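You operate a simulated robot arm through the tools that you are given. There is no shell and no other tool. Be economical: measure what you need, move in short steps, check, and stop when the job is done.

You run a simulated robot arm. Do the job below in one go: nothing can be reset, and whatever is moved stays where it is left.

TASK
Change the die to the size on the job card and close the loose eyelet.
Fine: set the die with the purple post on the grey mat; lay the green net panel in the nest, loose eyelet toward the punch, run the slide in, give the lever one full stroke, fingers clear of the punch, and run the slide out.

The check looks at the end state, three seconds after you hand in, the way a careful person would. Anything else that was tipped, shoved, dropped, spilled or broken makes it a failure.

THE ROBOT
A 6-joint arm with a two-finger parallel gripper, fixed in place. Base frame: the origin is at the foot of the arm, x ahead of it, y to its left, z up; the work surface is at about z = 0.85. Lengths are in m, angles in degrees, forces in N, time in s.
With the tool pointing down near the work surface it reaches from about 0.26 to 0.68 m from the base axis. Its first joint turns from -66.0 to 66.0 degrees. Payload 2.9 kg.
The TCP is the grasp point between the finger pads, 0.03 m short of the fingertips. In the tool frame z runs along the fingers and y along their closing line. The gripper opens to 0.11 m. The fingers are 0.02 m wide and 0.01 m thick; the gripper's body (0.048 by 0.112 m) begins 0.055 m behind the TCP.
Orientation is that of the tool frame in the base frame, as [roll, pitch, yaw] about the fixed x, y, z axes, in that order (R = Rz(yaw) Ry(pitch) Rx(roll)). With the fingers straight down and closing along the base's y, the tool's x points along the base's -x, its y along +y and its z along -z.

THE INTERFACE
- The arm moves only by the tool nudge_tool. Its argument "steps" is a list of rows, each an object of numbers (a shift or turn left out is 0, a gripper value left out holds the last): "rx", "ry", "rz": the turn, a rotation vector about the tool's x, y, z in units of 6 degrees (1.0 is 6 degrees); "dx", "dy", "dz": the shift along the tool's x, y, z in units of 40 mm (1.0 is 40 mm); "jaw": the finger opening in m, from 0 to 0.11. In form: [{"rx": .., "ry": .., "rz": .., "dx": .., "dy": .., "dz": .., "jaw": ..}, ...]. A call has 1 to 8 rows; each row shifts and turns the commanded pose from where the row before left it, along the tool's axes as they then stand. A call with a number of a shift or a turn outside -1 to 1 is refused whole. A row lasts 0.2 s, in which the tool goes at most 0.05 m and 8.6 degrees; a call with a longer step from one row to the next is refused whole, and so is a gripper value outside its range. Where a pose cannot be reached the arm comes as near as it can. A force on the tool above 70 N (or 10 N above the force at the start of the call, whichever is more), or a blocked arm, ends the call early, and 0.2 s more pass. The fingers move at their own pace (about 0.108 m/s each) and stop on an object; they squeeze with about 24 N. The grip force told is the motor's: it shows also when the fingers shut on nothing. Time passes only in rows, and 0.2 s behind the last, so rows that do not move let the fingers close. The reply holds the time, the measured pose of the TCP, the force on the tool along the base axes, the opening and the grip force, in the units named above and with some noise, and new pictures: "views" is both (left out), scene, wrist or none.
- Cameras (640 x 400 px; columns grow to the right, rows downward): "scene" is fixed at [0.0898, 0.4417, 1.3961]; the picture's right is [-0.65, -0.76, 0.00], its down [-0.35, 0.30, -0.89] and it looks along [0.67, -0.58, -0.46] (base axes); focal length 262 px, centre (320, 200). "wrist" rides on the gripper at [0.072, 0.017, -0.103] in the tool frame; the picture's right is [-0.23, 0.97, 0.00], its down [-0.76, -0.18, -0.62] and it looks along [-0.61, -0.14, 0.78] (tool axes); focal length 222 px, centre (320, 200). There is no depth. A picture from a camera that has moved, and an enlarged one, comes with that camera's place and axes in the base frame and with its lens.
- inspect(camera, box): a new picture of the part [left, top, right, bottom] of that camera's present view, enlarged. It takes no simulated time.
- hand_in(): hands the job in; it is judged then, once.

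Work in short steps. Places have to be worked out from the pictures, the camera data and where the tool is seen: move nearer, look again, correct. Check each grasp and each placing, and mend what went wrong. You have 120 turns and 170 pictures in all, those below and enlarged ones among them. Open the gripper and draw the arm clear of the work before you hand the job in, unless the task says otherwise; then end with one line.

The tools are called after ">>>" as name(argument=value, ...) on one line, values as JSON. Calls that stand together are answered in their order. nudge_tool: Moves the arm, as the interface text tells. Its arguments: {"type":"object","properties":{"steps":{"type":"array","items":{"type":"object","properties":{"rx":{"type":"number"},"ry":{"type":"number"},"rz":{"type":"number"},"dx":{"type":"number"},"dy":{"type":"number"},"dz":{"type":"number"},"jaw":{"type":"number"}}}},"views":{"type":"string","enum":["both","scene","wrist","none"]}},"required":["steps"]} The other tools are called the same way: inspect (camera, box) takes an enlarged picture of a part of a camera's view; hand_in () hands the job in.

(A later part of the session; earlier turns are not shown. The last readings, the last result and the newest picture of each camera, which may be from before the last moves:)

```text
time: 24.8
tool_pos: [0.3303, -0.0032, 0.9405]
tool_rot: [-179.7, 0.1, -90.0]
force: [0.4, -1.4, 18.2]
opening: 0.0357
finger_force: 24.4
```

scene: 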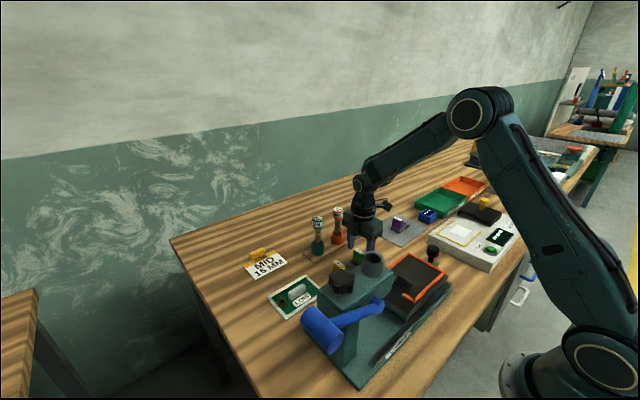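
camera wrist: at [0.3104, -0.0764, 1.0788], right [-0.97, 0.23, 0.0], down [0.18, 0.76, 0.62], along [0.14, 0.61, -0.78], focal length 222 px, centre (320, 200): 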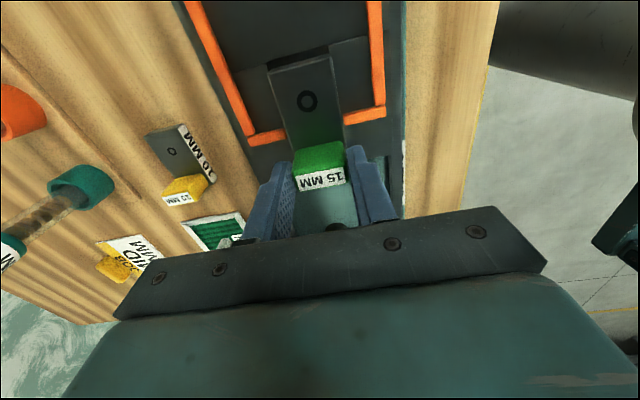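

Seated. Release and rise.

>>> nudge_tool(steps=[{"dz": -0.05}, {"jaw": 0.055}, {}, {"dz": -0.5}, {"dz": -0.9}, {"dz": -0.9}, {"dz": -0.9}], views="both")

>>> inspect(camera="wrist", box=[220, 0, 420, 180])

>>> inspect(camera="scene", box=[340, 230, 460, 310])

```text
time: 26.4
tool_pos: [0.3282, -0.0002, 1.0696]
tool_rot: [180.0, 0.0, -90.0]
force: [1.1, -0.1, -0.4]
opening: 0.0551
finger_force: 0.0
camera wrist: at [0.3114, -0.0735, 1.1717], right [-0.97, 0.23, 0.0], down [0.18, 0.76, 0.62], along [0.14, 0.61, -0.78], focal length 222 px, centre (320, 200)
```

scene: 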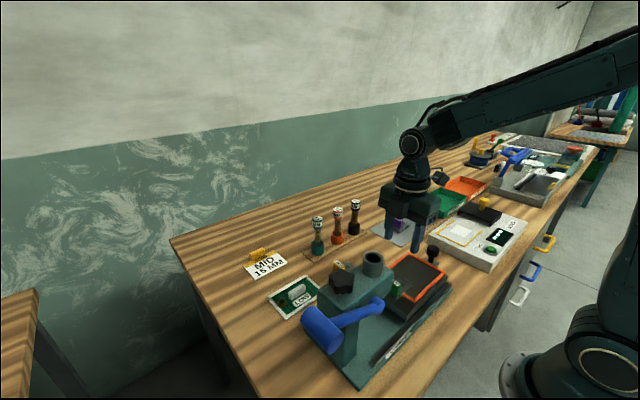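
wrist: 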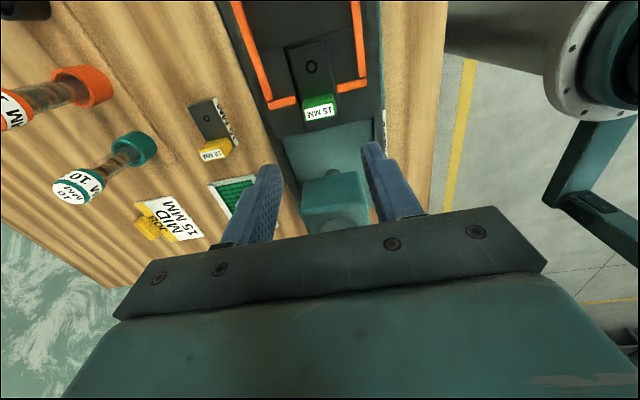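

```text
2.22 times, centred on (320, 90) of wrist
camera zoom: at [0.3114, -0.0735, 1.1717], right [-0.97, 0.23, 0.0], down [0.18, 0.76, 0.62], along [0.14, 0.61, -0.78], focal length 494 px, centre (320, 444)
```

zoom: 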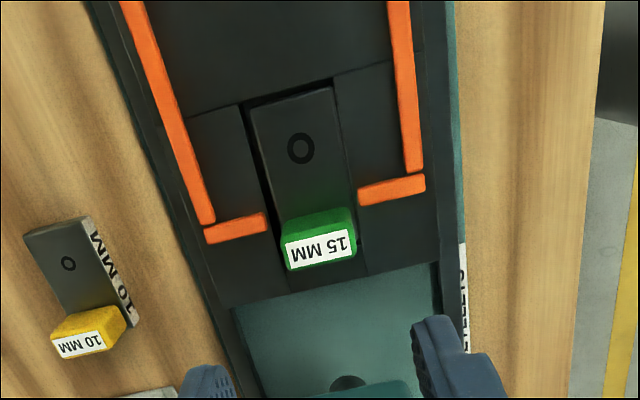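

```text
5.00 times, centred on (400, 270) of scene
camera zoom: at [0.0898, 0.4417, 1.3961], right [-0.65, -0.76, 0.0], down [-0.35, 0.3, -0.89], along [0.67, -0.58, -0.46], focal length 1312 px, centre (-80, -150)
```

zoom: 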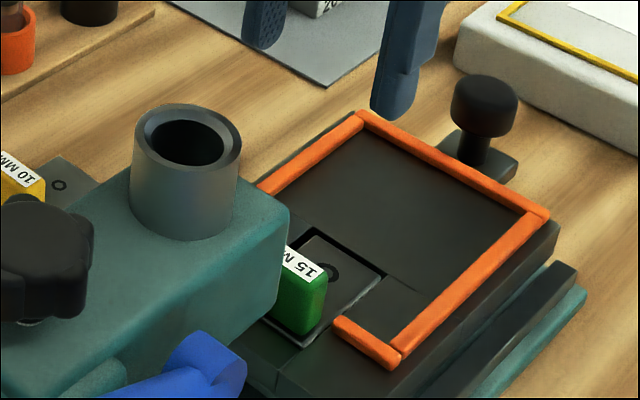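

Green die is seated. Now go inspect the panel: move +x first (clear of the head), then +y.

>>> nudge_tool(steps=[{"dy": -1}, {"dy": -1}, {"dy": -1}, {"dy": -0.9, "dx": -0.6}, {"dy": -0.6, "dx": -0.8}, {"dx": -1}, {"dx": -0.9}], views="both")

>>> inspect(camera="wrist", box=[220, 40, 420, 220])

>>> inspect(camera="scene", box=[250, 240, 370, 340])

```text
time: 28.0
tool_pos: [0.5086, 0.1325, 1.0717]
tool_rot: [-180.0, 0.1, -89.9]
force: [-1.1, -1.2, -0.5]
opening: 0.0551
finger_force: 0.0
camera wrist: at [0.4926, 0.0598, 1.1748], right [-0.97, 0.23, 0.0], down [0.18, 0.76, 0.62], along [0.14, 0.61, -0.78], focal length 222 px, centre (320, 200)
```

scene: 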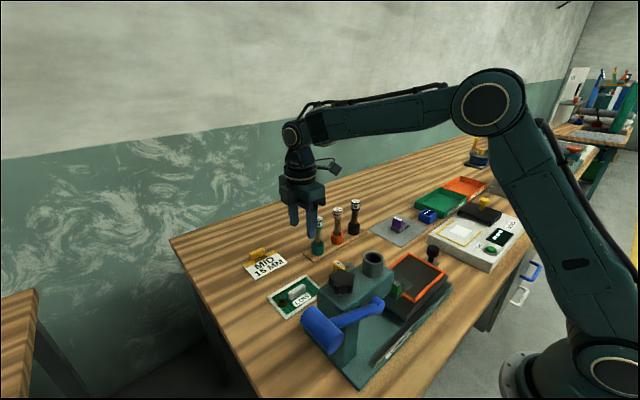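
wrist: 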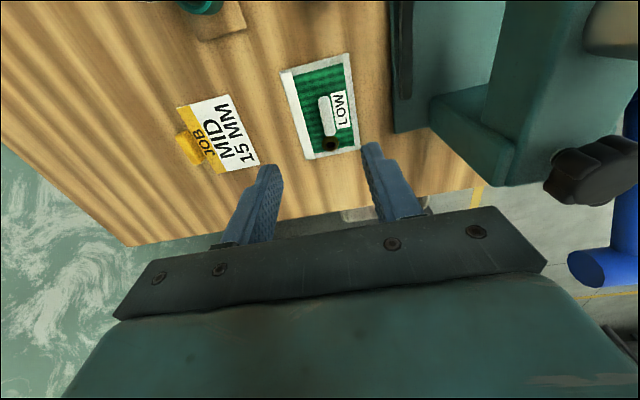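

```text
2.22 times, centred on (320, 130) of wrist
camera zoom: at [0.4926, 0.0598, 1.1748], right [-0.97, 0.23, 0.0], down [0.18, 0.76, 0.62], along [0.14, 0.61, -0.78], focal length 494 px, centre (320, 356)
```

zoom: 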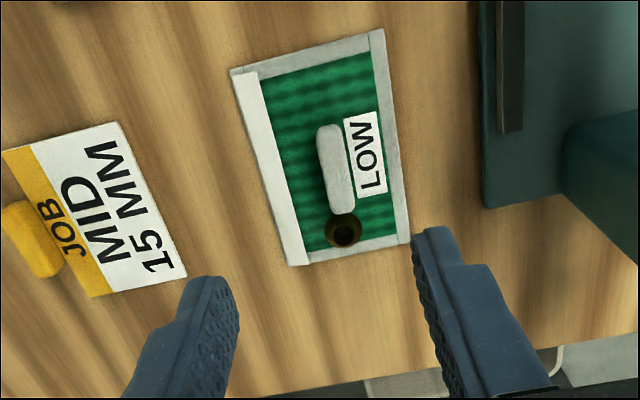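

```text
4.00 times, centred on (310, 290) of scene
camera zoom: at [0.0899, 0.4417, 1.396], right [-0.65, -0.76, 0.0], down [-0.35, 0.3, -0.89], along [0.67, -0.58, -0.46], focal length 1049 px, centre (360, -160)
```

zoom: 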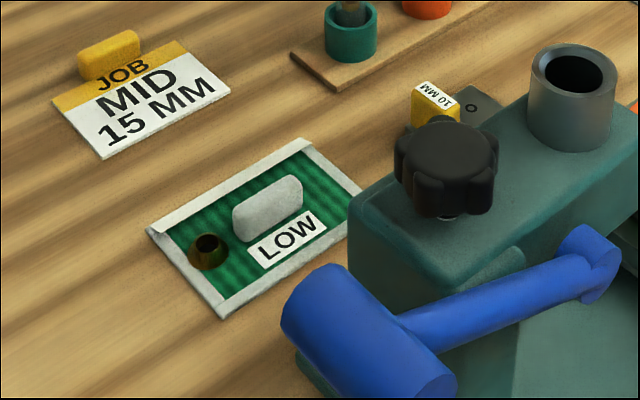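

The panel has a grey block at its centre ≈ (0.506, 0.160), eyelet at +y, already aligned with the nest. I descend above the block with jaws across x.

>>> nudge_tool(steps=[{"dx": -0.69, "dy": 0.05, "dz": 0.5, "jaw": 0.045}, {"dz": 0.9}, {"dz": 0.9}, {"dz": 0.9}, {"dz": 0.3}], views="both")

>>> inspect(camera="wrist", box=[220, 60, 420, 220])

>>> inspect(camera="scene", box=[260, 250, 340, 320])

```text
time: 29.2
tool_pos: [0.5063, 0.1572, 0.9284]
tool_rot: [180.0, 0.0, -90.0]
force: [0.0, 0.4, -0.1]
opening: 0.045
finger_force: 0.1
camera wrist: at [0.4894, 0.0846, 1.0319], right [-0.97, 0.23, 0.0], down [0.18, 0.76, 0.62], along [0.14, 0.61, -0.78], focal length 222 px, centre (320, 200)
```

scene: 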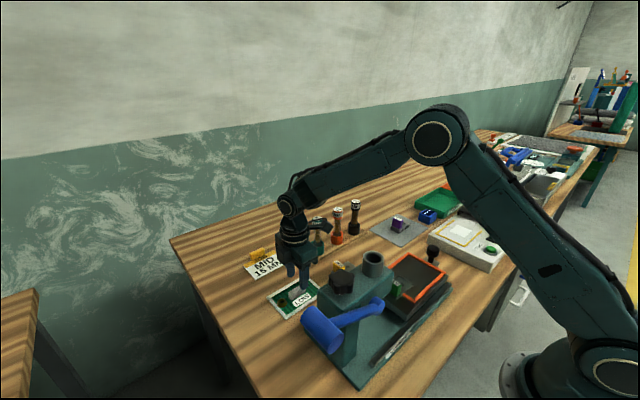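
wrist: 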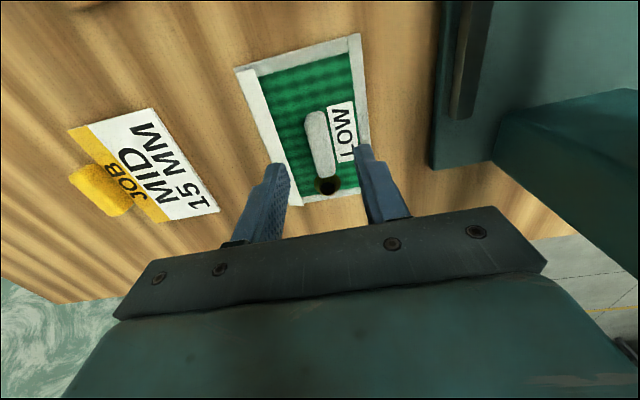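

```text
2.50 times, centred on (320, 140) of wrist
camera zoom: at [0.4894, 0.0846, 1.0319], right [-0.97, 0.23, 0.0], down [0.18, 0.76, 0.62], along [0.14, 0.61, -0.78], focal length 555 px, centre (320, 350)
```

zoom: 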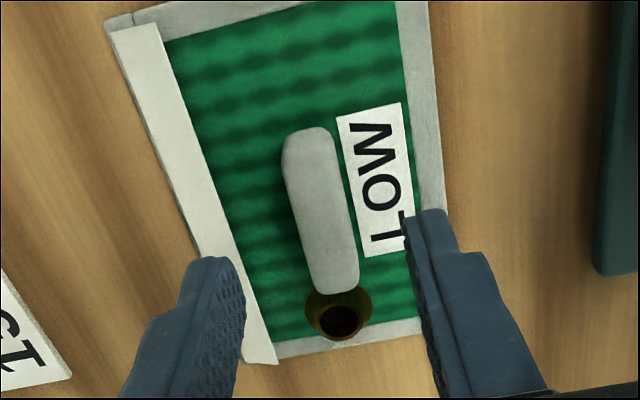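

```text
5.71 times, centred on (300, 285) of scene
camera zoom: at [0.0898, 0.4417, 1.3961], right [-0.65, -0.76, 0.0], down [-0.35, 0.3, -0.89], along [0.67, -0.58, -0.46], focal length 1499 px, centre (434, -286)
```

zoom: 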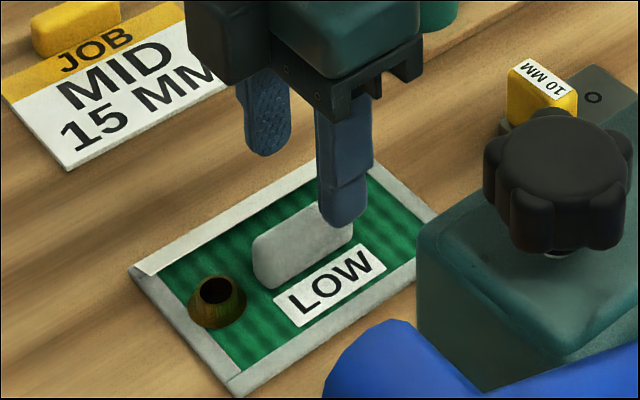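

Jaws straddle the block. Lower so tips are just above the panel surface, then close.

>>> nudge_tool(steps=[{"dz": 0.5}, {"dz": 0.4}, {}], views="none")

>>> inspect(camera="scene", box=[260, 250, 340, 320])

>>> inspect(camera="wrist", box=[220, 60, 420, 220])

```text
time: 30.0
tool_pos: [0.5059, 0.1559, 0.8929]
tool_rot: [-179.9, 0.0, -89.9]
force: [1.0, -0.6, -0.6]
opening: 0.0448
finger_force: 0.0
```

```text
5.71 times, centred on (300, 285) of scene
camera zoom: at [0.0898, 0.4417, 1.3961], right [-0.65, -0.76, 0.0], down [-0.35, 0.3, -0.89], along [0.67, -0.58, -0.46], focal length 1499 px, centre (434, -286)
```

zoom: 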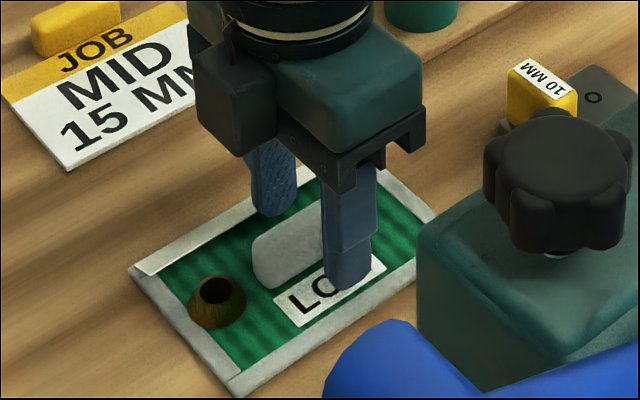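

```text
2.50 times, centred on (320, 140) of wrist
camera zoom: at [0.4883, 0.0841, 0.9947], right [-0.97, 0.23, 0.0], down [0.18, 0.76, 0.62], along [0.14, 0.61, -0.78], focal length 555 px, centre (320, 350)
```

zoom: 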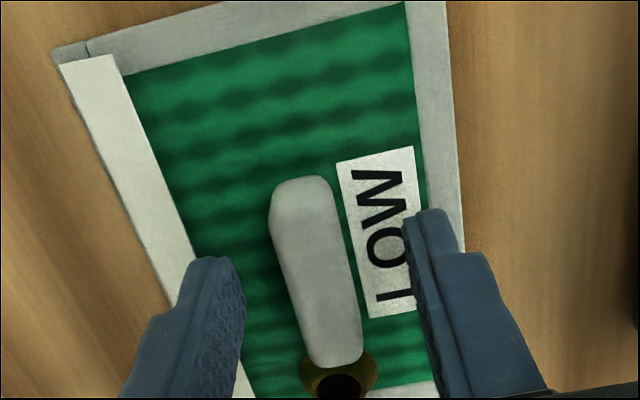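

>>> nudge_tool(steps=[{"dz": 0.05}, {"jaw": 0.0}, {}, {}], views="none")

>>> nudge_tool(steps=[{"dz": -0.3}, {"dz": -0.5}, {"dz": -0.5}], views="both")

>>> inspect(camera="scene", box=[250, 240, 350, 320])

```text
time: 31.0
tool_pos: [0.5057, 0.1563, 0.8915]
tool_rot: [-180.0, 0.1, -89.9]
force: [-0.1, -0.3, 0.1]
opening: 0.015
finger_force: 24.2
```

```text
time: 31.8
tool_pos: [0.5056, 0.1565, 0.9432]
tool_rot: [-179.9, 0.0, -89.9]
force: [-0.1, -0.3, -1.4]
opening: 0.0149
finger_force: 23.6
camera wrist: at [0.4885, 0.0836, 1.046], right [-0.97, 0.23, 0.0], down [0.18, 0.76, 0.62], along [0.14, 0.61, -0.78], focal length 222 px, centre (320, 200)
```

scene: 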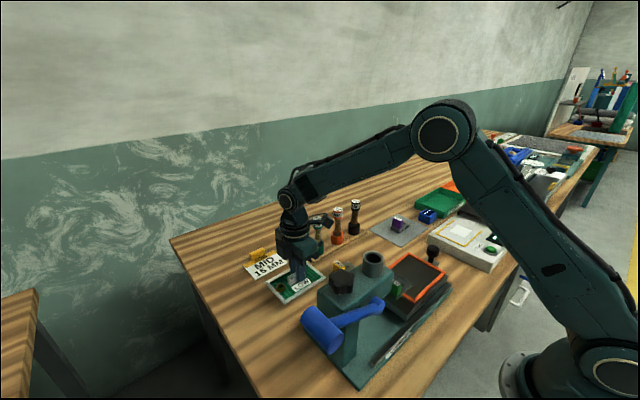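
wrist: 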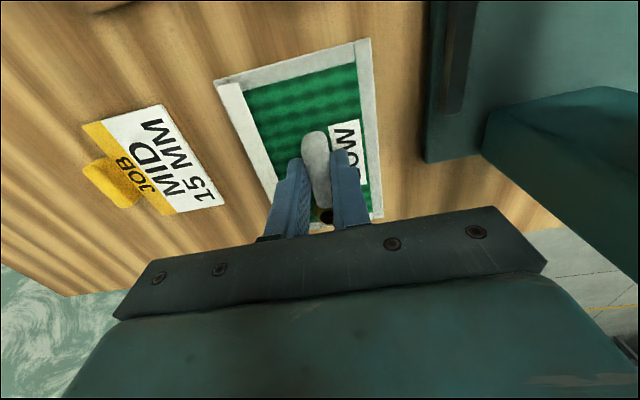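

```text
5.00 times, centred on (300, 280) of scene
camera zoom: at [0.0898, 0.4417, 1.3961], right [-0.65, -0.76, 0.0], down [-0.35, 0.3, -0.89], along [0.67, -0.58, -0.46], focal length 1312 px, centre (420, -200)
```

zoom: 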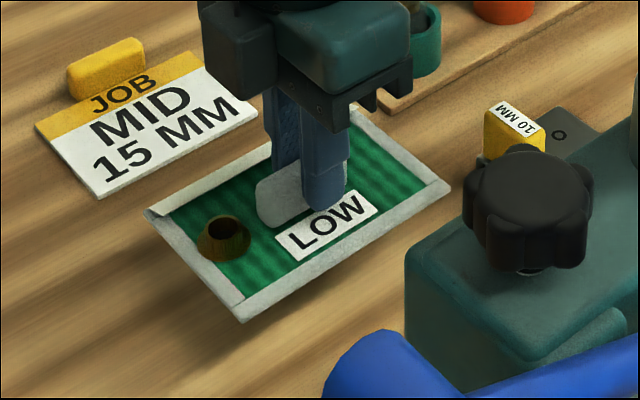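

Panel lifted level. I raise it, travel in −y along x≈0.505, then −x to above the nest (target TCP ≈ (0.3255, −0.086)).

>>> nudge_tool(steps=[{"dz": -0.7}, {"dz": -0.7}, {"dx": 0.6, "dz": -0.4}, {"dx": 0.9}, {"dx": 0.9}, {"dx": 0.9}, {"dx": 0.9}, {"dx": 0.9}], views="none")

>>> nudge_tool(steps=[{"dx": 0.9}, {"dy": 0.8}, {"dy": 0.9}, {"dy": 0.9}, {"dy": 0.9}, {"dy": 0.9}, {}], views="both")

>>> inspect(camera="wrist", box=[160, 0, 440, 220])

>>> inspect(camera="scene", box=[350, 220, 470, 310])

```text
time: 33.6
tool_pos: [0.5043, -0.0473, 1.0159]
tool_rot: [179.9, 0.0, -89.9]
force: [-0.1, 0.1, 0.0]
opening: 0.0151
finger_force: 24.1
```

```text
time: 35.2
tool_pos: [0.3302, -0.0794, 1.0152]
tool_rot: [180.0, 0.0, -89.9]
force: [-0.5, -0.5, -0.7]
opening: 0.0147
finger_force: 24.3
camera wrist: at [0.3129, -0.1528, 1.1167], right [-0.97, 0.23, 0.0], down [0.18, 0.76, 0.62], along [0.14, 0.61, -0.78], focal length 222 px, centre (320, 200)
```

scene: 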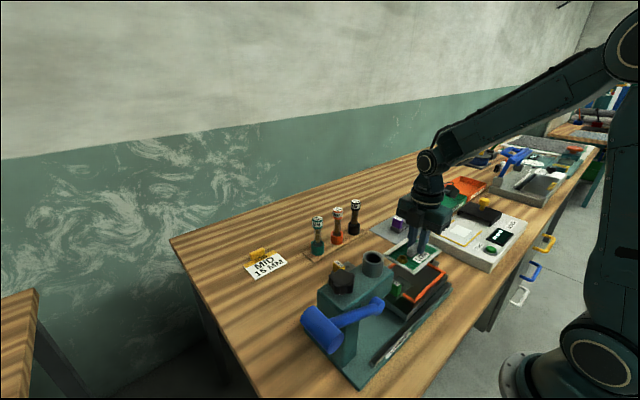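
wrist: 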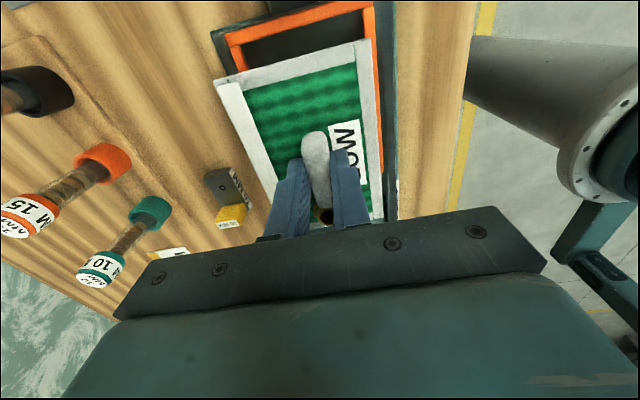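

```text
1.82 times, centred on (300, 110) of wrist
camera zoom: at [0.3129, -0.1528, 1.1167], right [-0.97, 0.23, 0.0], down [0.18, 0.76, 0.62], along [0.14, 0.61, -0.78], focal length 404 px, centre (356, 364)
```

zoom: 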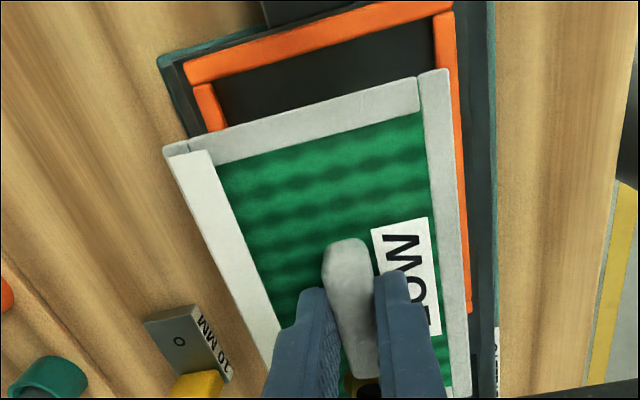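

```text
4.44 times, centred on (410, 265) of scene
camera zoom: at [0.0898, 0.4417, 1.3961], right [-0.65, -0.76, 0.0], down [-0.35, 0.3, -0.89], along [0.67, -0.58, -0.46], focal length 1166 px, centre (-80, -89)
```

zoom: 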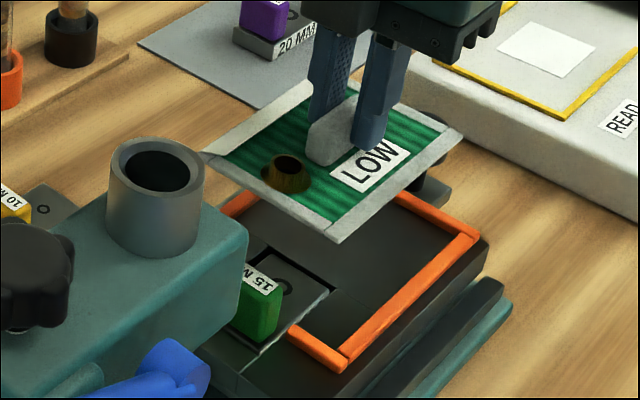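

Measured nest interior x 0.281–0.3775, y −0.154…−0.016; I shift to centre the panel (eyelet over die ring) and descend to just above the frame.

>>> nudge_tool(steps=[{"dx": 0.14, "dy": 0.1, "dz": 0.3}, {"dz": 0.5}, {"dz": 0.4}, {}], views="wrist")

>>> inspect(camera="wrist", box=[200, 0, 440, 200])

>>> inspect(camera="scene", box=[370, 230, 460, 310])

```text
time: 36.2
tool_pos: [0.328, -0.0884, 0.9658]
tool_rot: [180.0, 0.0, -89.9]
force: [-0.2, 0.4, -0.3]
opening: 0.015
finger_force: 23.8
camera wrist: at [0.3107, -0.1611, 1.0689], right [-0.97, 0.23, 0.0], down [0.18, 0.76, 0.62], along [0.14, 0.61, -0.78], focal length 222 px, centre (320, 200)
```

wrist: 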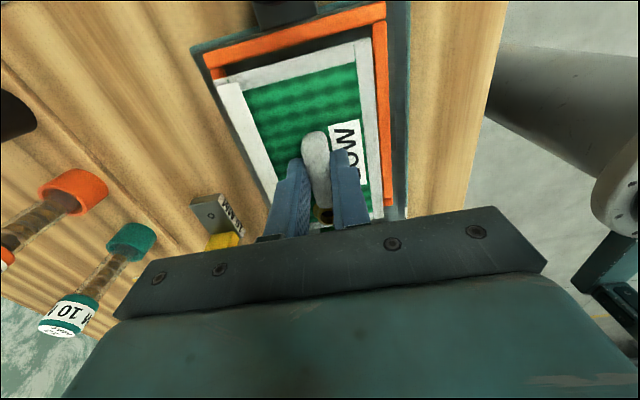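

```text
2.00 times, centred on (320, 100) of wrist
camera zoom: at [0.3107, -0.1611, 1.0689], right [-0.97, 0.23, 0.0], down [0.18, 0.76, 0.62], along [0.14, 0.61, -0.78], focal length 444 px, centre (320, 400)
```

zoom: 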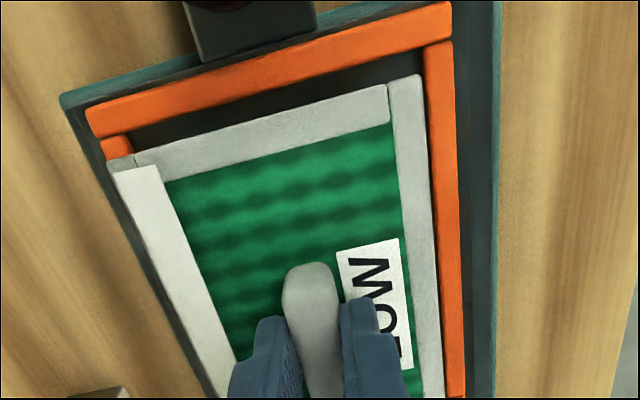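

```text
5.00 times, centred on (415, 270) of scene
camera zoom: at [0.0898, 0.4417, 1.3961], right [-0.65, -0.76, 0.0], down [-0.35, 0.3, -0.89], along [0.67, -0.58, -0.46], focal length 1312 px, centre (-155, -150)
```

zoom: 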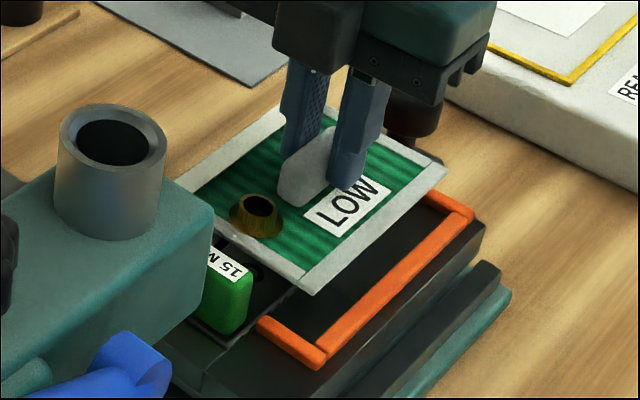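

Shift +4 mm in y and −1.5 mm in x, then lower further.

>>> nudge_tool(steps=[{"dx": -0.1, "dy": 0.04}, {"dz": 0.25}, {"dz": 0.13}, {}], views="none")

>>> inspect(camera="wrist", box=[200, 0, 440, 200])

>>> inspect(camera="scene", box=[370, 230, 460, 310])

```text
time: 37.2
tool_pos: [0.3263, -0.0847, 0.9527]
tool_rot: [-180.0, 0.0, -89.9]
force: [-0.5, -0.7, -0.9]
opening: 0.0151
finger_force: 24.1
```

```text
2.00 times, centred on (320, 100) of wrist
camera zoom: at [0.3087, -0.1571, 1.0549], right [-0.97, 0.23, 0.0], down [0.18, 0.76, 0.62], along [0.14, 0.61, -0.78], focal length 444 px, centre (320, 400)
```

zoom: 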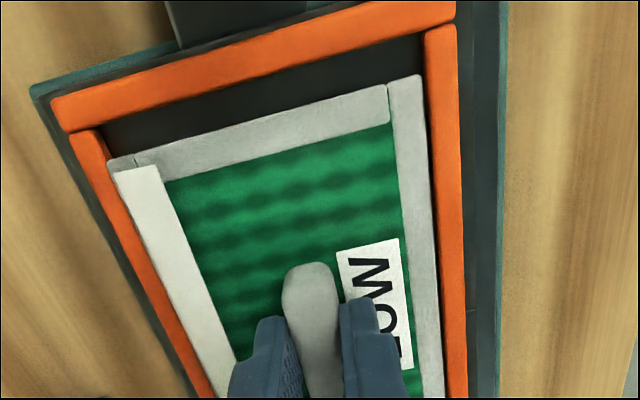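

```text
5.00 times, centred on (415, 270) of scene
camera zoom: at [0.0898, 0.4417, 1.3961], right [-0.65, -0.76, 0.0], down [-0.35, 0.3, -0.89], along [0.67, -0.58, -0.46], focal length 1312 px, centre (-155, -150)
```

zoom: 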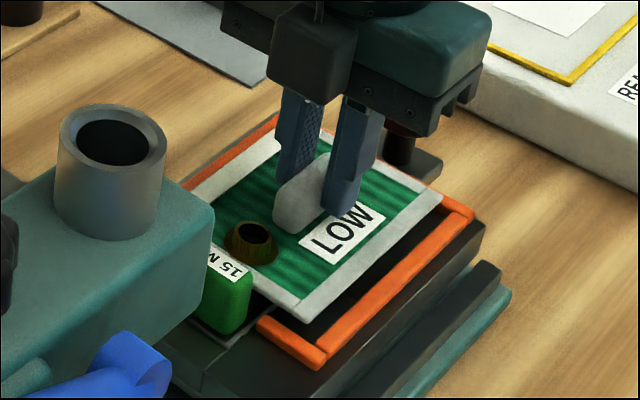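

>>> nudge_tool(steps=[{"dz": 0.15}, {"dz": 0.08}, {}], views="none")

>>> inspect(camera="wrist", box=[200, 0, 440, 200])

>>> inspect(camera="scene", box=[370, 230, 460, 310])

```text
time: 38.0
tool_pos: [0.3242, -0.0855, 0.9433]
tool_rot: [-179.9, 0.0, -89.9]
force: [-0.8, -0.3, 10.4]
opening: 0.015
finger_force: 24.2
```

```text
2.00 times, centred on (320, 100) of wrist
camera zoom: at [0.308, -0.1579, 1.0458], right [-0.97, 0.23, 0.0], down [0.18, 0.76, 0.62], along [0.14, 0.61, -0.78], focal length 444 px, centre (320, 400)
```

zoom: 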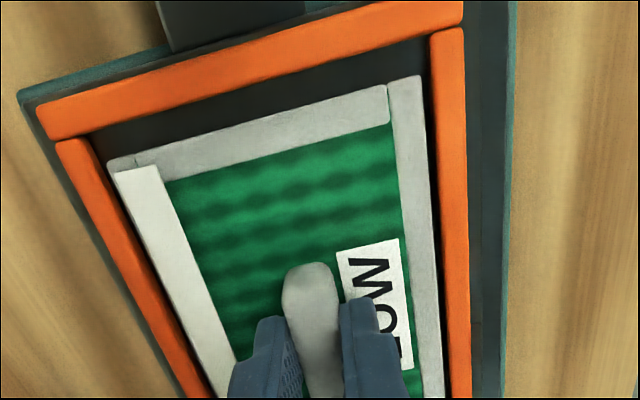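

```text
5.00 times, centred on (415, 270) of scene
camera zoom: at [0.0897, 0.4417, 1.3961], right [-0.65, -0.76, 0.0], down [-0.35, 0.3, -0.89], along [0.67, -0.58, -0.46], focal length 1312 px, centre (-155, -150)
```

zoom: 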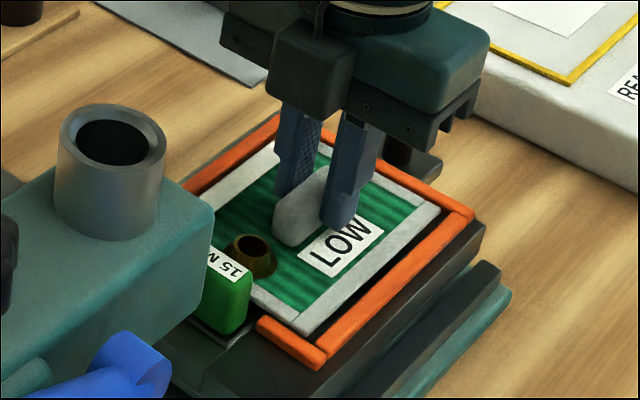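

Panel lies inside the frame (10 N contact), eyelet near the die ring. Release and rise.

>>> nudge_tool(steps=[{"dz": -0.02}, {"jaw": 0.04}, {}, {"dz": -0.5}, {"dz": -0.9}, {"dz": -0.9}, {"dz": -0.9}], views="both")

>>> inspect(camera="wrist", box=[200, 0, 440, 200])

>>> inspect(camera="scene", box=[360, 230, 460, 310])

```text
time: 39.6
tool_pos: [0.3241, -0.0839, 1.0755]
tool_rot: [-179.9, 0.0, -90.0]
force: [0.0, 0.7, 0.1]
opening: 0.0402
finger_force: 0.1
camera wrist: at [0.3068, -0.1573, 1.1769], right [-0.97, 0.23, 0.0], down [0.18, 0.76, 0.62], along [0.14, 0.61, -0.78], focal length 222 px, centre (320, 200)
```

scene: 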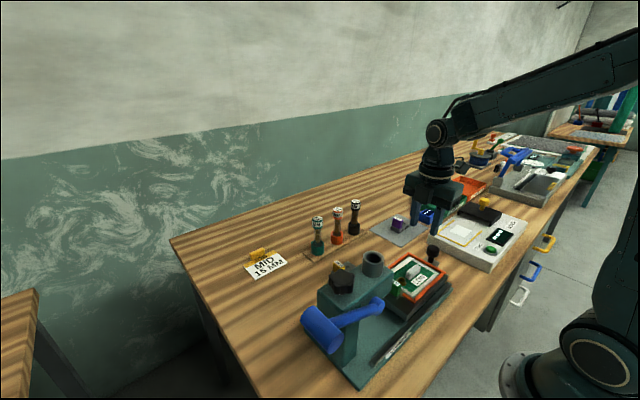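
wrist: 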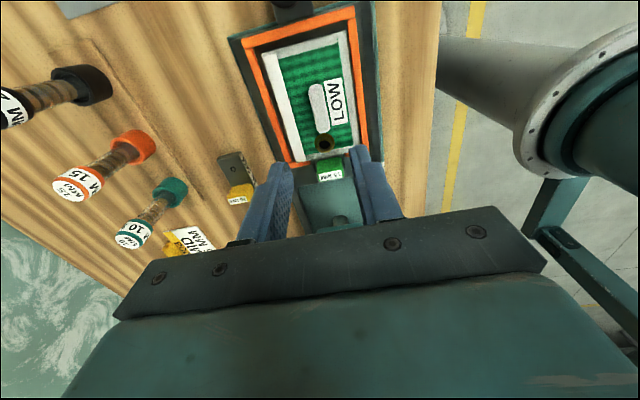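

```text
2.00 times, centred on (320, 100) of wrist
camera zoom: at [0.3068, -0.1573, 1.1769], right [-0.97, 0.23, 0.0], down [0.18, 0.76, 0.62], along [0.14, 0.61, -0.78], focal length 444 px, centre (320, 400)
```

zoom: 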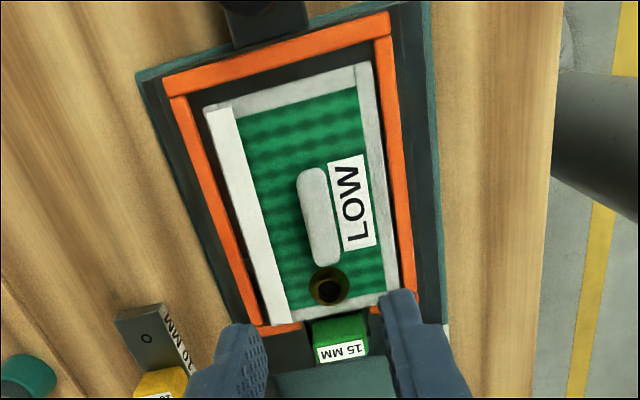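

```text
5.00 times, centred on (410, 270) of scene
camera zoom: at [0.0898, 0.4417, 1.3961], right [-0.65, -0.76, 0.0], down [-0.35, 0.3, -0.89], along [0.67, -0.58, -0.46], focal length 1312 px, centre (-130, -150)
```

zoom: 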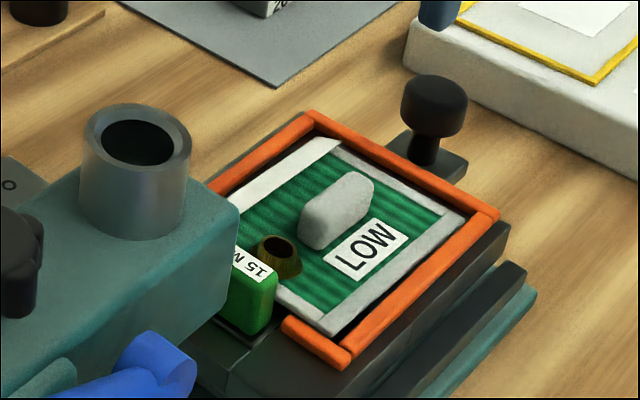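

Panel lies flat with the eyelet at the punch side. Next: the slide's black knob, ≈ (0.329, −0.178, 0.94). Move above it.

>>> nudge_tool(steps=[{"dx": 0.8, "dy": -0.1, "jaw": 0.07}, {"dx": 0.8}, {"dx": 0.75}, {}], views="both")

>>> inspect(camera="wrist", box=[220, 40, 420, 200])

>>> inspect(camera="scene", box=[400, 220, 460, 270])

```text
time: 40.6
tool_pos: [0.3283, -0.1791, 1.073]
tool_rot: [180.0, 0.0, -89.9]
force: [-0.1, 0.2, -0.7]
opening: 0.0702
finger_force: 0.1
camera wrist: at [0.3107, -0.2522, 1.1757], right [-0.97, 0.23, 0.0], down [0.18, 0.76, 0.62], along [0.14, 0.61, -0.78], focal length 222 px, centre (320, 200)
```

scene: 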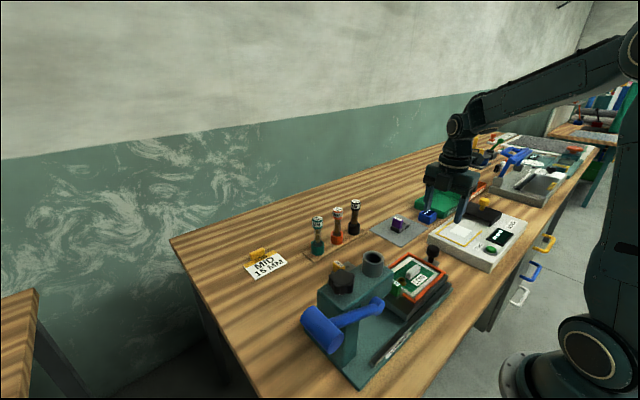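
wrist: 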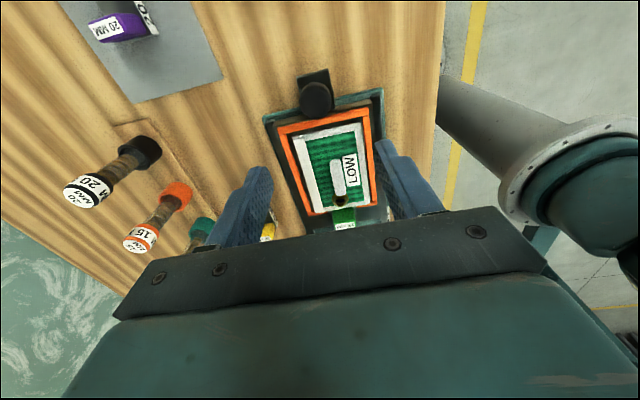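

```text
2.50 times, centred on (320, 120) of wrist
camera zoom: at [0.3107, -0.2522, 1.1757], right [-0.97, 0.23, 0.0], down [0.18, 0.76, 0.62], along [0.14, 0.61, -0.78], focal length 555 px, centre (320, 400)
```

zoom: 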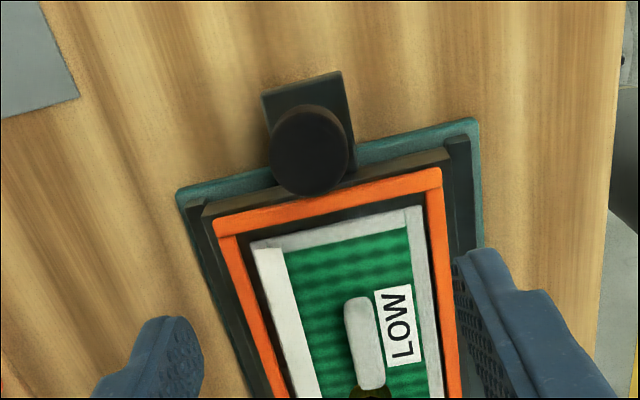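

```text
8.00 times, centred on (430, 245) of scene
camera zoom: at [0.0898, 0.4417, 1.3961], right [-0.65, -0.76, 0.0], down [-0.35, 0.3, -0.89], along [0.67, -0.58, -0.46], focal length 2099 px, centre (-560, -160)
```

zoom: 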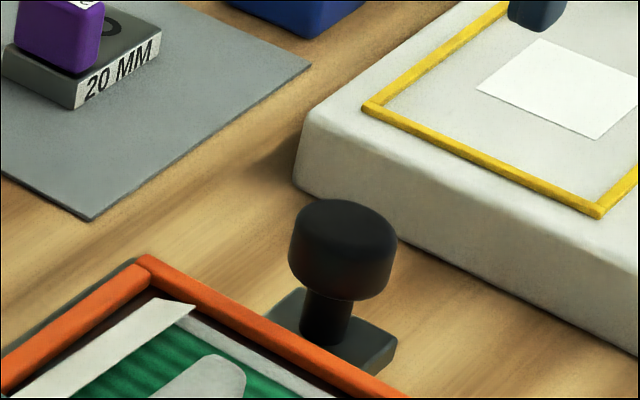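

Knob top ≈ (0.331, −0.193, 0.933), Ø33 mm. Shift and descend with jaws at 60 mm, then grip.

>>> nudge_tool(steps=[{"dx": 0.35, "dy": -0.07, "dz": 0.5, "jaw": 0.062}, {"dz": 0.9}, {"dz": 0.9}, {"dz": 0.6}, {}], views="none")

>>> inspect(camera="wrist", box=[220, 60, 420, 220])

>>> inspect(camera="scene", box=[390, 210, 470, 270])

```text
time: 41.8
tool_pos: [0.33, -0.1913, 0.9571]
tool_rot: [179.9, 0.1, -89.9]
force: [-0.3, 0.6, 0.2]
opening: 0.0623
finger_force: 0.0
```

```text
2.50 times, centred on (320, 140) of wrist
camera zoom: at [0.3128, -0.2634, 1.0595], right [-0.97, 0.23, 0.0], down [0.18, 0.76, 0.62], along [0.14, 0.61, -0.78], focal length 555 px, centre (320, 350)
```

zoom: 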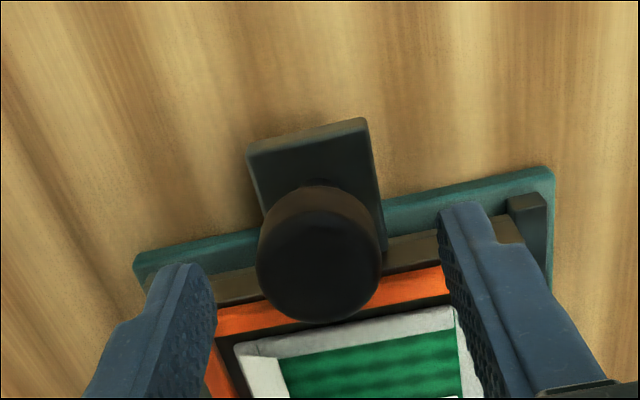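

```text
6.67 times, centred on (430, 240) of scene
camera zoom: at [0.0898, 0.4417, 1.3961], right [-0.65, -0.76, 0.0], down [-0.35, 0.3, -0.89], along [0.67, -0.58, -0.46], focal length 1749 px, centre (-413, -67)
```

zoom: 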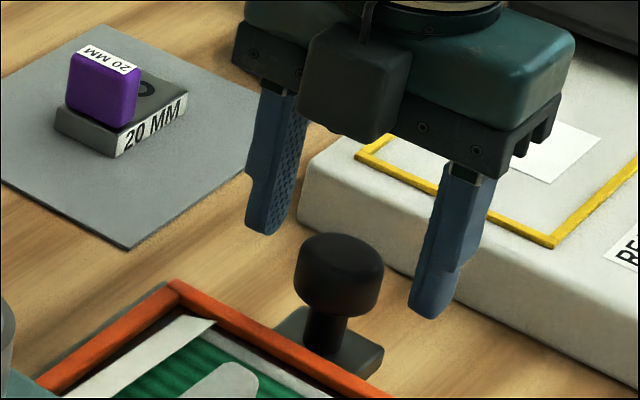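

>>> nudge_tool(steps=[{"dz": 0.5}, {"dz": 0.05}, {"jaw": 0.02}, {}, {}], views="wrist")

>>> inspect(camera="scene", box=[390, 210, 470, 270])

```text
time: 43.0
tool_pos: [0.3305, -0.1918, 0.9338]
tool_rot: [-180.0, -0.1, -89.9]
force: [3.5, -0.5, -5.3]
opening: 0.0339
finger_force: 44.7
camera wrist: at [0.3134, -0.2641, 1.0365], right [-0.97, 0.23, 0.0], down [0.18, 0.76, 0.62], along [0.14, 0.61, -0.78], focal length 222 px, centre (320, 200)
```

wrist: 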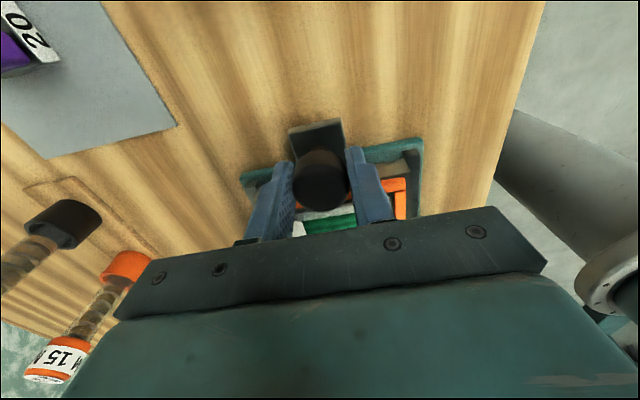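

```text
6.67 times, centred on (430, 240) of scene
camera zoom: at [0.09, 0.4417, 1.3961], right [-0.65, -0.76, 0.0], down [-0.35, 0.3, -0.89], along [0.67, -0.58, -0.46], focal length 1749 px, centre (-413, -67)
```

zoom: 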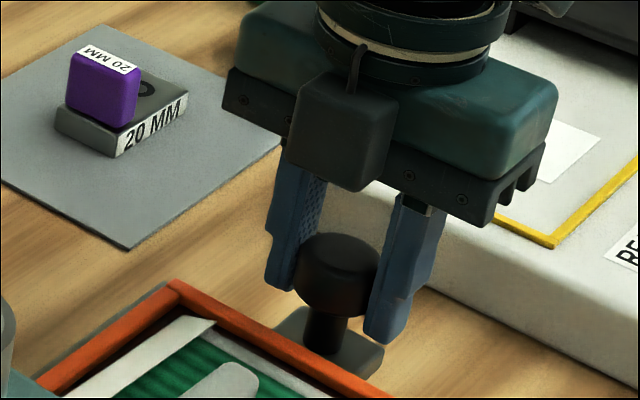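

Knob gripped. Run the slide in slowly, watching forces.

>>> nudge_tool(steps=[{"dx": -0.25}, {"dx": -0.25}, {"dx": -0.25}, {"dx": -0.25}], views="none")

>>> inspect(camera="scene", box=[340, 220, 460, 310])

```text
time: 44.0
tool_pos: [0.3298, -0.1526, 0.9347]
tool_rot: [179.9, 0.0, -89.9]
force: [-11.9, -1.9, -4.2]
opening: 0.0336
finger_force: 44.8
```

```text
4.44 times, centred on (400, 265) of scene
camera zoom: at [0.0896, 0.4417, 1.3961], right [-0.65, -0.76, 0.0], down [-0.35, 0.3, -0.89], along [0.67, -0.58, -0.46], focal length 1166 px, centre (-36, -89)
```

zoom: 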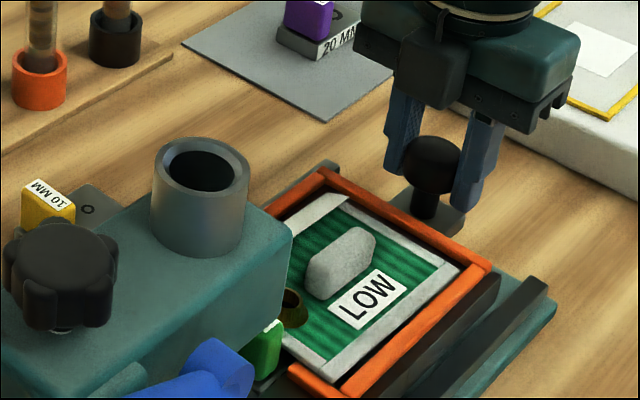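

Slide follows. Continue (easing the small side force).

>>> nudge_tool(steps=[{"dx": -0.25, "dy": 0.03}, {"dx": -0.25}, {"dx": -0.25}, {"dx": -0.25}, {"dx": -0.25}, {"dx": -0.25}], views="none")

>>> inspect(camera="scene", box=[340, 220, 460, 310])

```text
time: 45.4
tool_pos: [0.3295, -0.0929, 0.9342]
tool_rot: [-179.9, 0.0, -90.0]
force: [-13.4, -0.4, 29.7]
opening: 0.0333
finger_force: 44.5
```

```text
4.44 times, centred on (400, 265) of scene
camera zoom: at [0.0892, 0.4418, 1.3961], right [-0.65, -0.76, 0.0], down [-0.35, 0.3, -0.89], along [0.67, -0.58, -0.46], focal length 1166 px, centre (-36, -89)
```

zoom: 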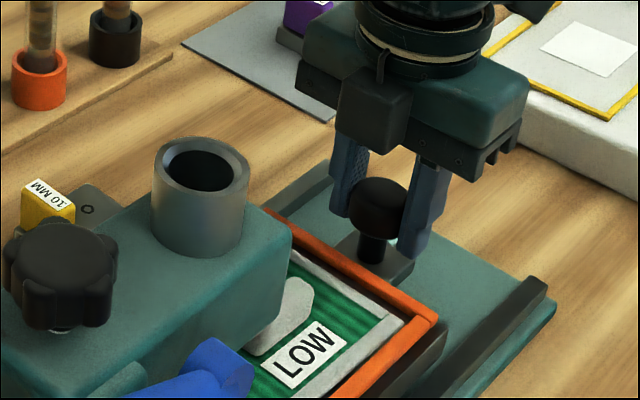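

>>> nudge_tool(steps=[{"dy": 0.04, "dz": -0.05}, {"dx": -0.2}], views="none")

>>> nudge_tool(steps=[{"dx": -0.15}], views="none")

>>> nudge_tool(steps=[{"dx": -0.15}], views="none")

```text
time: 46.0
tool_pos: [0.3307, -0.0856, 0.9352]
tool_rot: [180.0, 0.1, -89.9]
force: [16.7, 0.4, -33.3]
opening: 0.0342
finger_force: 45.0
```

```text
time: 46.4
tool_pos: [0.3305, -0.0794, 0.936]
tool_rot: [-179.8, 0.0, -89.9]
force: [21.9, -1.5, -32.2]
opening: 0.0341
finger_force: 45.1
```

```text
time: 46.8
tool_pos: [0.3302, -0.0737, 0.9358]
tool_rot: [-179.9, 0.0, -89.9]
force: [19.9, 0.9, -26.6]
opening: 0.0335
finger_force: 45.1
```

Overcorrected slightly; halve it and continue to the stop.

>>> nudge_tool(steps=[{"dy": -0.02, "dz": 0.025, "dx": -0.1}, {"dx": -0.1}], views="none")

>>> inspect(camera="scene", box=[320, 220, 440, 310])

```text
time: 47.4
tool_pos: [0.3302, -0.0705, 0.9364]
tool_rot: [-179.9, -0.6, -90.6]
force: [4.6, -33.1, 3.5]
opening: 0.034
finger_force: 45.0
```

```text
4.44 times, centred on (380, 265) of scene
camera zoom: at [0.09, 0.4408, 1.3963], right [-0.65, -0.76, 0.0], down [-0.35, 0.3, -0.89], along [0.67, -0.58, -0.46], focal length 1166 px, centre (53, -89)
```

zoom: 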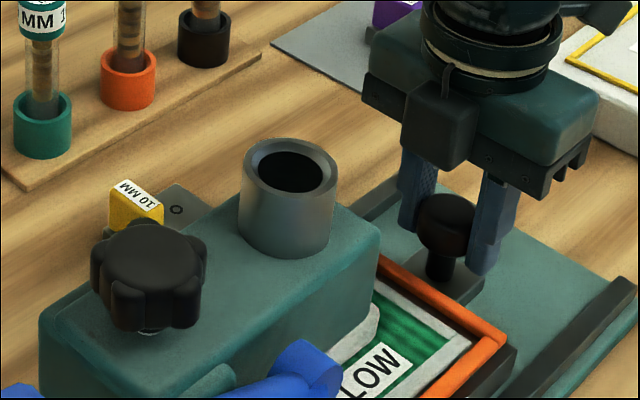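

Hard stop at 0.121 m of travel, matching eyelet→punch distance. Relax, release, rise.

>>> nudge_tool(steps=[{"dx": 0.08}, {}], views="none")

>>> nudge_tool(steps=[{"jaw": 0.06}, {}, {"dz": -0.5}, {"dz": -0.9}, {"dz": -0.9}, {"dz": -0.9}], views="both")

>>> inspect(camera="scene", box=[280, 230, 440, 390])

>>> inspect(camera="wrist", box=[220, 40, 420, 220])

```text
time: 48.0
tool_pos: [0.3299, -0.0706, 0.9357]
tool_rot: [-179.9, -0.1, -90.1]
force: [1.5, -15.8, 29.3]
opening: 0.0341
finger_force: 45.1
```

```text
time: 49.4
tool_pos: [0.3286, -0.0687, 1.0593]
tool_rot: [179.9, 0.0, -89.8]
force: [0.1, -0.2, 0.8]
opening: 0.0598
finger_force: 0.0
camera wrist: at [0.3116, -0.1419, 1.1615], right [-0.97, 0.23, 0.0], down [0.18, 0.76, 0.62], along [0.14, 0.61, -0.78], focal length 222 px, centre (320, 200)
```

scene: 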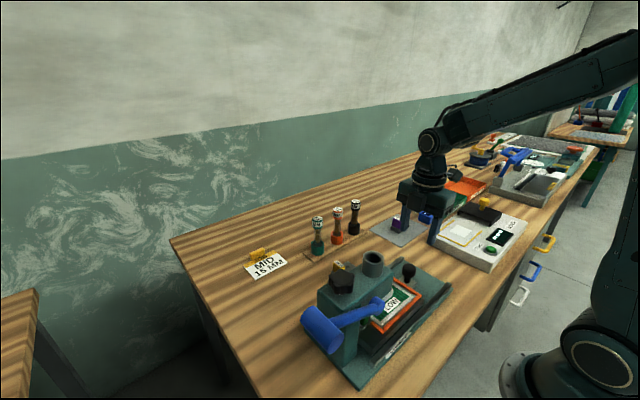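
wrist: 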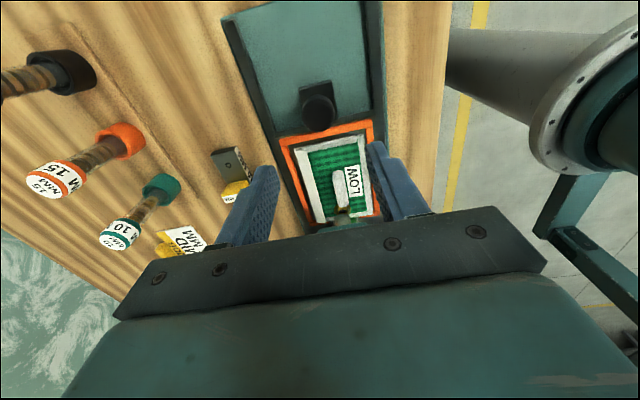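

```text
2.50 times, centred on (360, 310) of scene
camera zoom: at [0.0898, 0.4417, 1.3961], right [-0.65, -0.76, 0.0], down [-0.35, 0.3, -0.89], along [0.67, -0.58, -0.46], focal length 656 px, centre (220, -75)
```

zoom: 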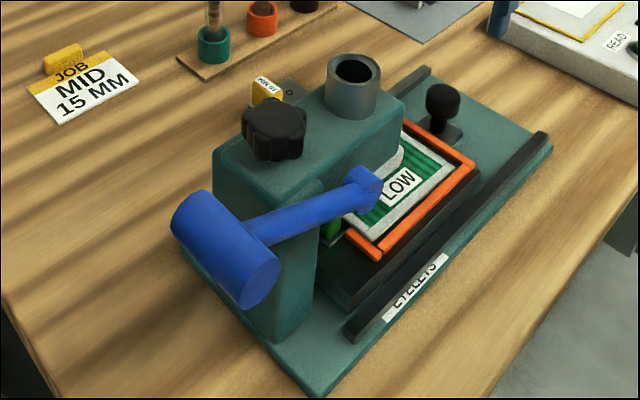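

```text
2.22 times, centred on (320, 130) of wrist
camera zoom: at [0.3116, -0.1419, 1.1615], right [-0.97, 0.23, 0.0], down [0.18, 0.76, 0.62], along [0.14, 0.61, -0.78], focal length 494 px, centre (320, 356)
```

zoom: 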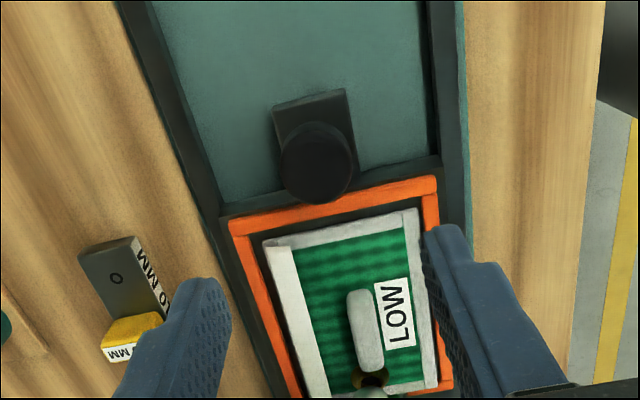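

Slide is in. Now I need a good view of the lever: rise and move above the press.

>>> nudge_tool(steps=[{"dz": -1}, {"dz": -1}, {"dz": -1}, {"dz": -0.9, "dx": -0.6}, {"dz": -0.5, "dx": -0.9}, {"dx": -1}, {"dx": -1}], views="both")

>>> inspect(camera="wrist", box=[240, 0, 480, 200])

```text
time: 51.0
tool_pos: [0.3285, 0.0715, 1.2357]
tool_rot: [180.0, 0.0, -90.0]
force: [-0.2, 0.8, -0.5]
opening: 0.0599
finger_force: 0.0
camera wrist: at [0.3118, -0.0021, 1.3378], right [-0.97, 0.23, 0.0], down [0.18, 0.76, 0.62], along [0.14, 0.61, -0.78], focal length 222 px, centre (320, 200)
```

scene: 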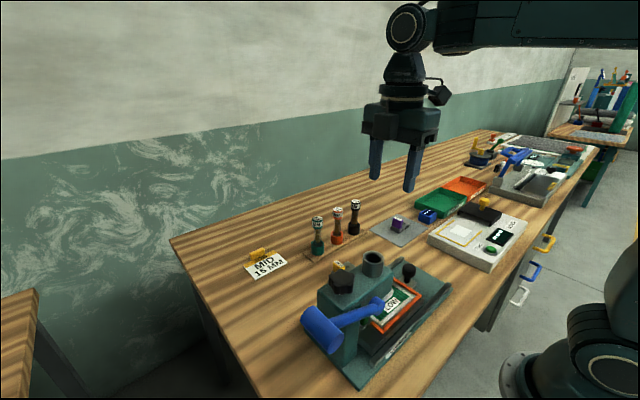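
wrist: 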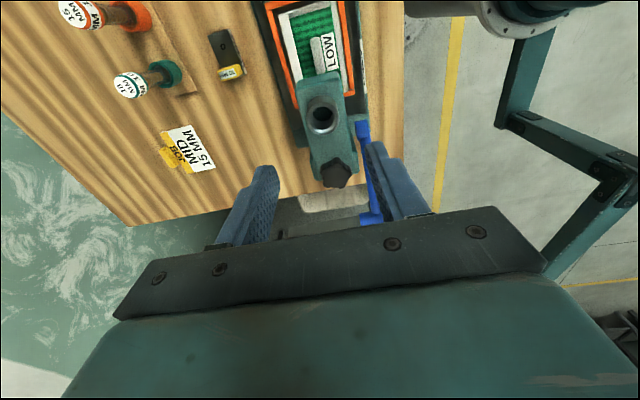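

```text
2.00 times, centred on (360, 100) of wrist
camera zoom: at [0.3118, -0.0021, 1.3378], right [-0.97, 0.23, 0.0], down [0.18, 0.76, 0.62], along [0.14, 0.61, -0.78], focal length 444 px, centre (240, 400)
```

zoom: 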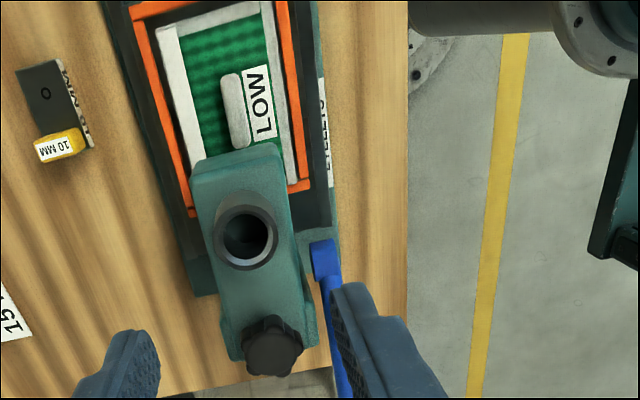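

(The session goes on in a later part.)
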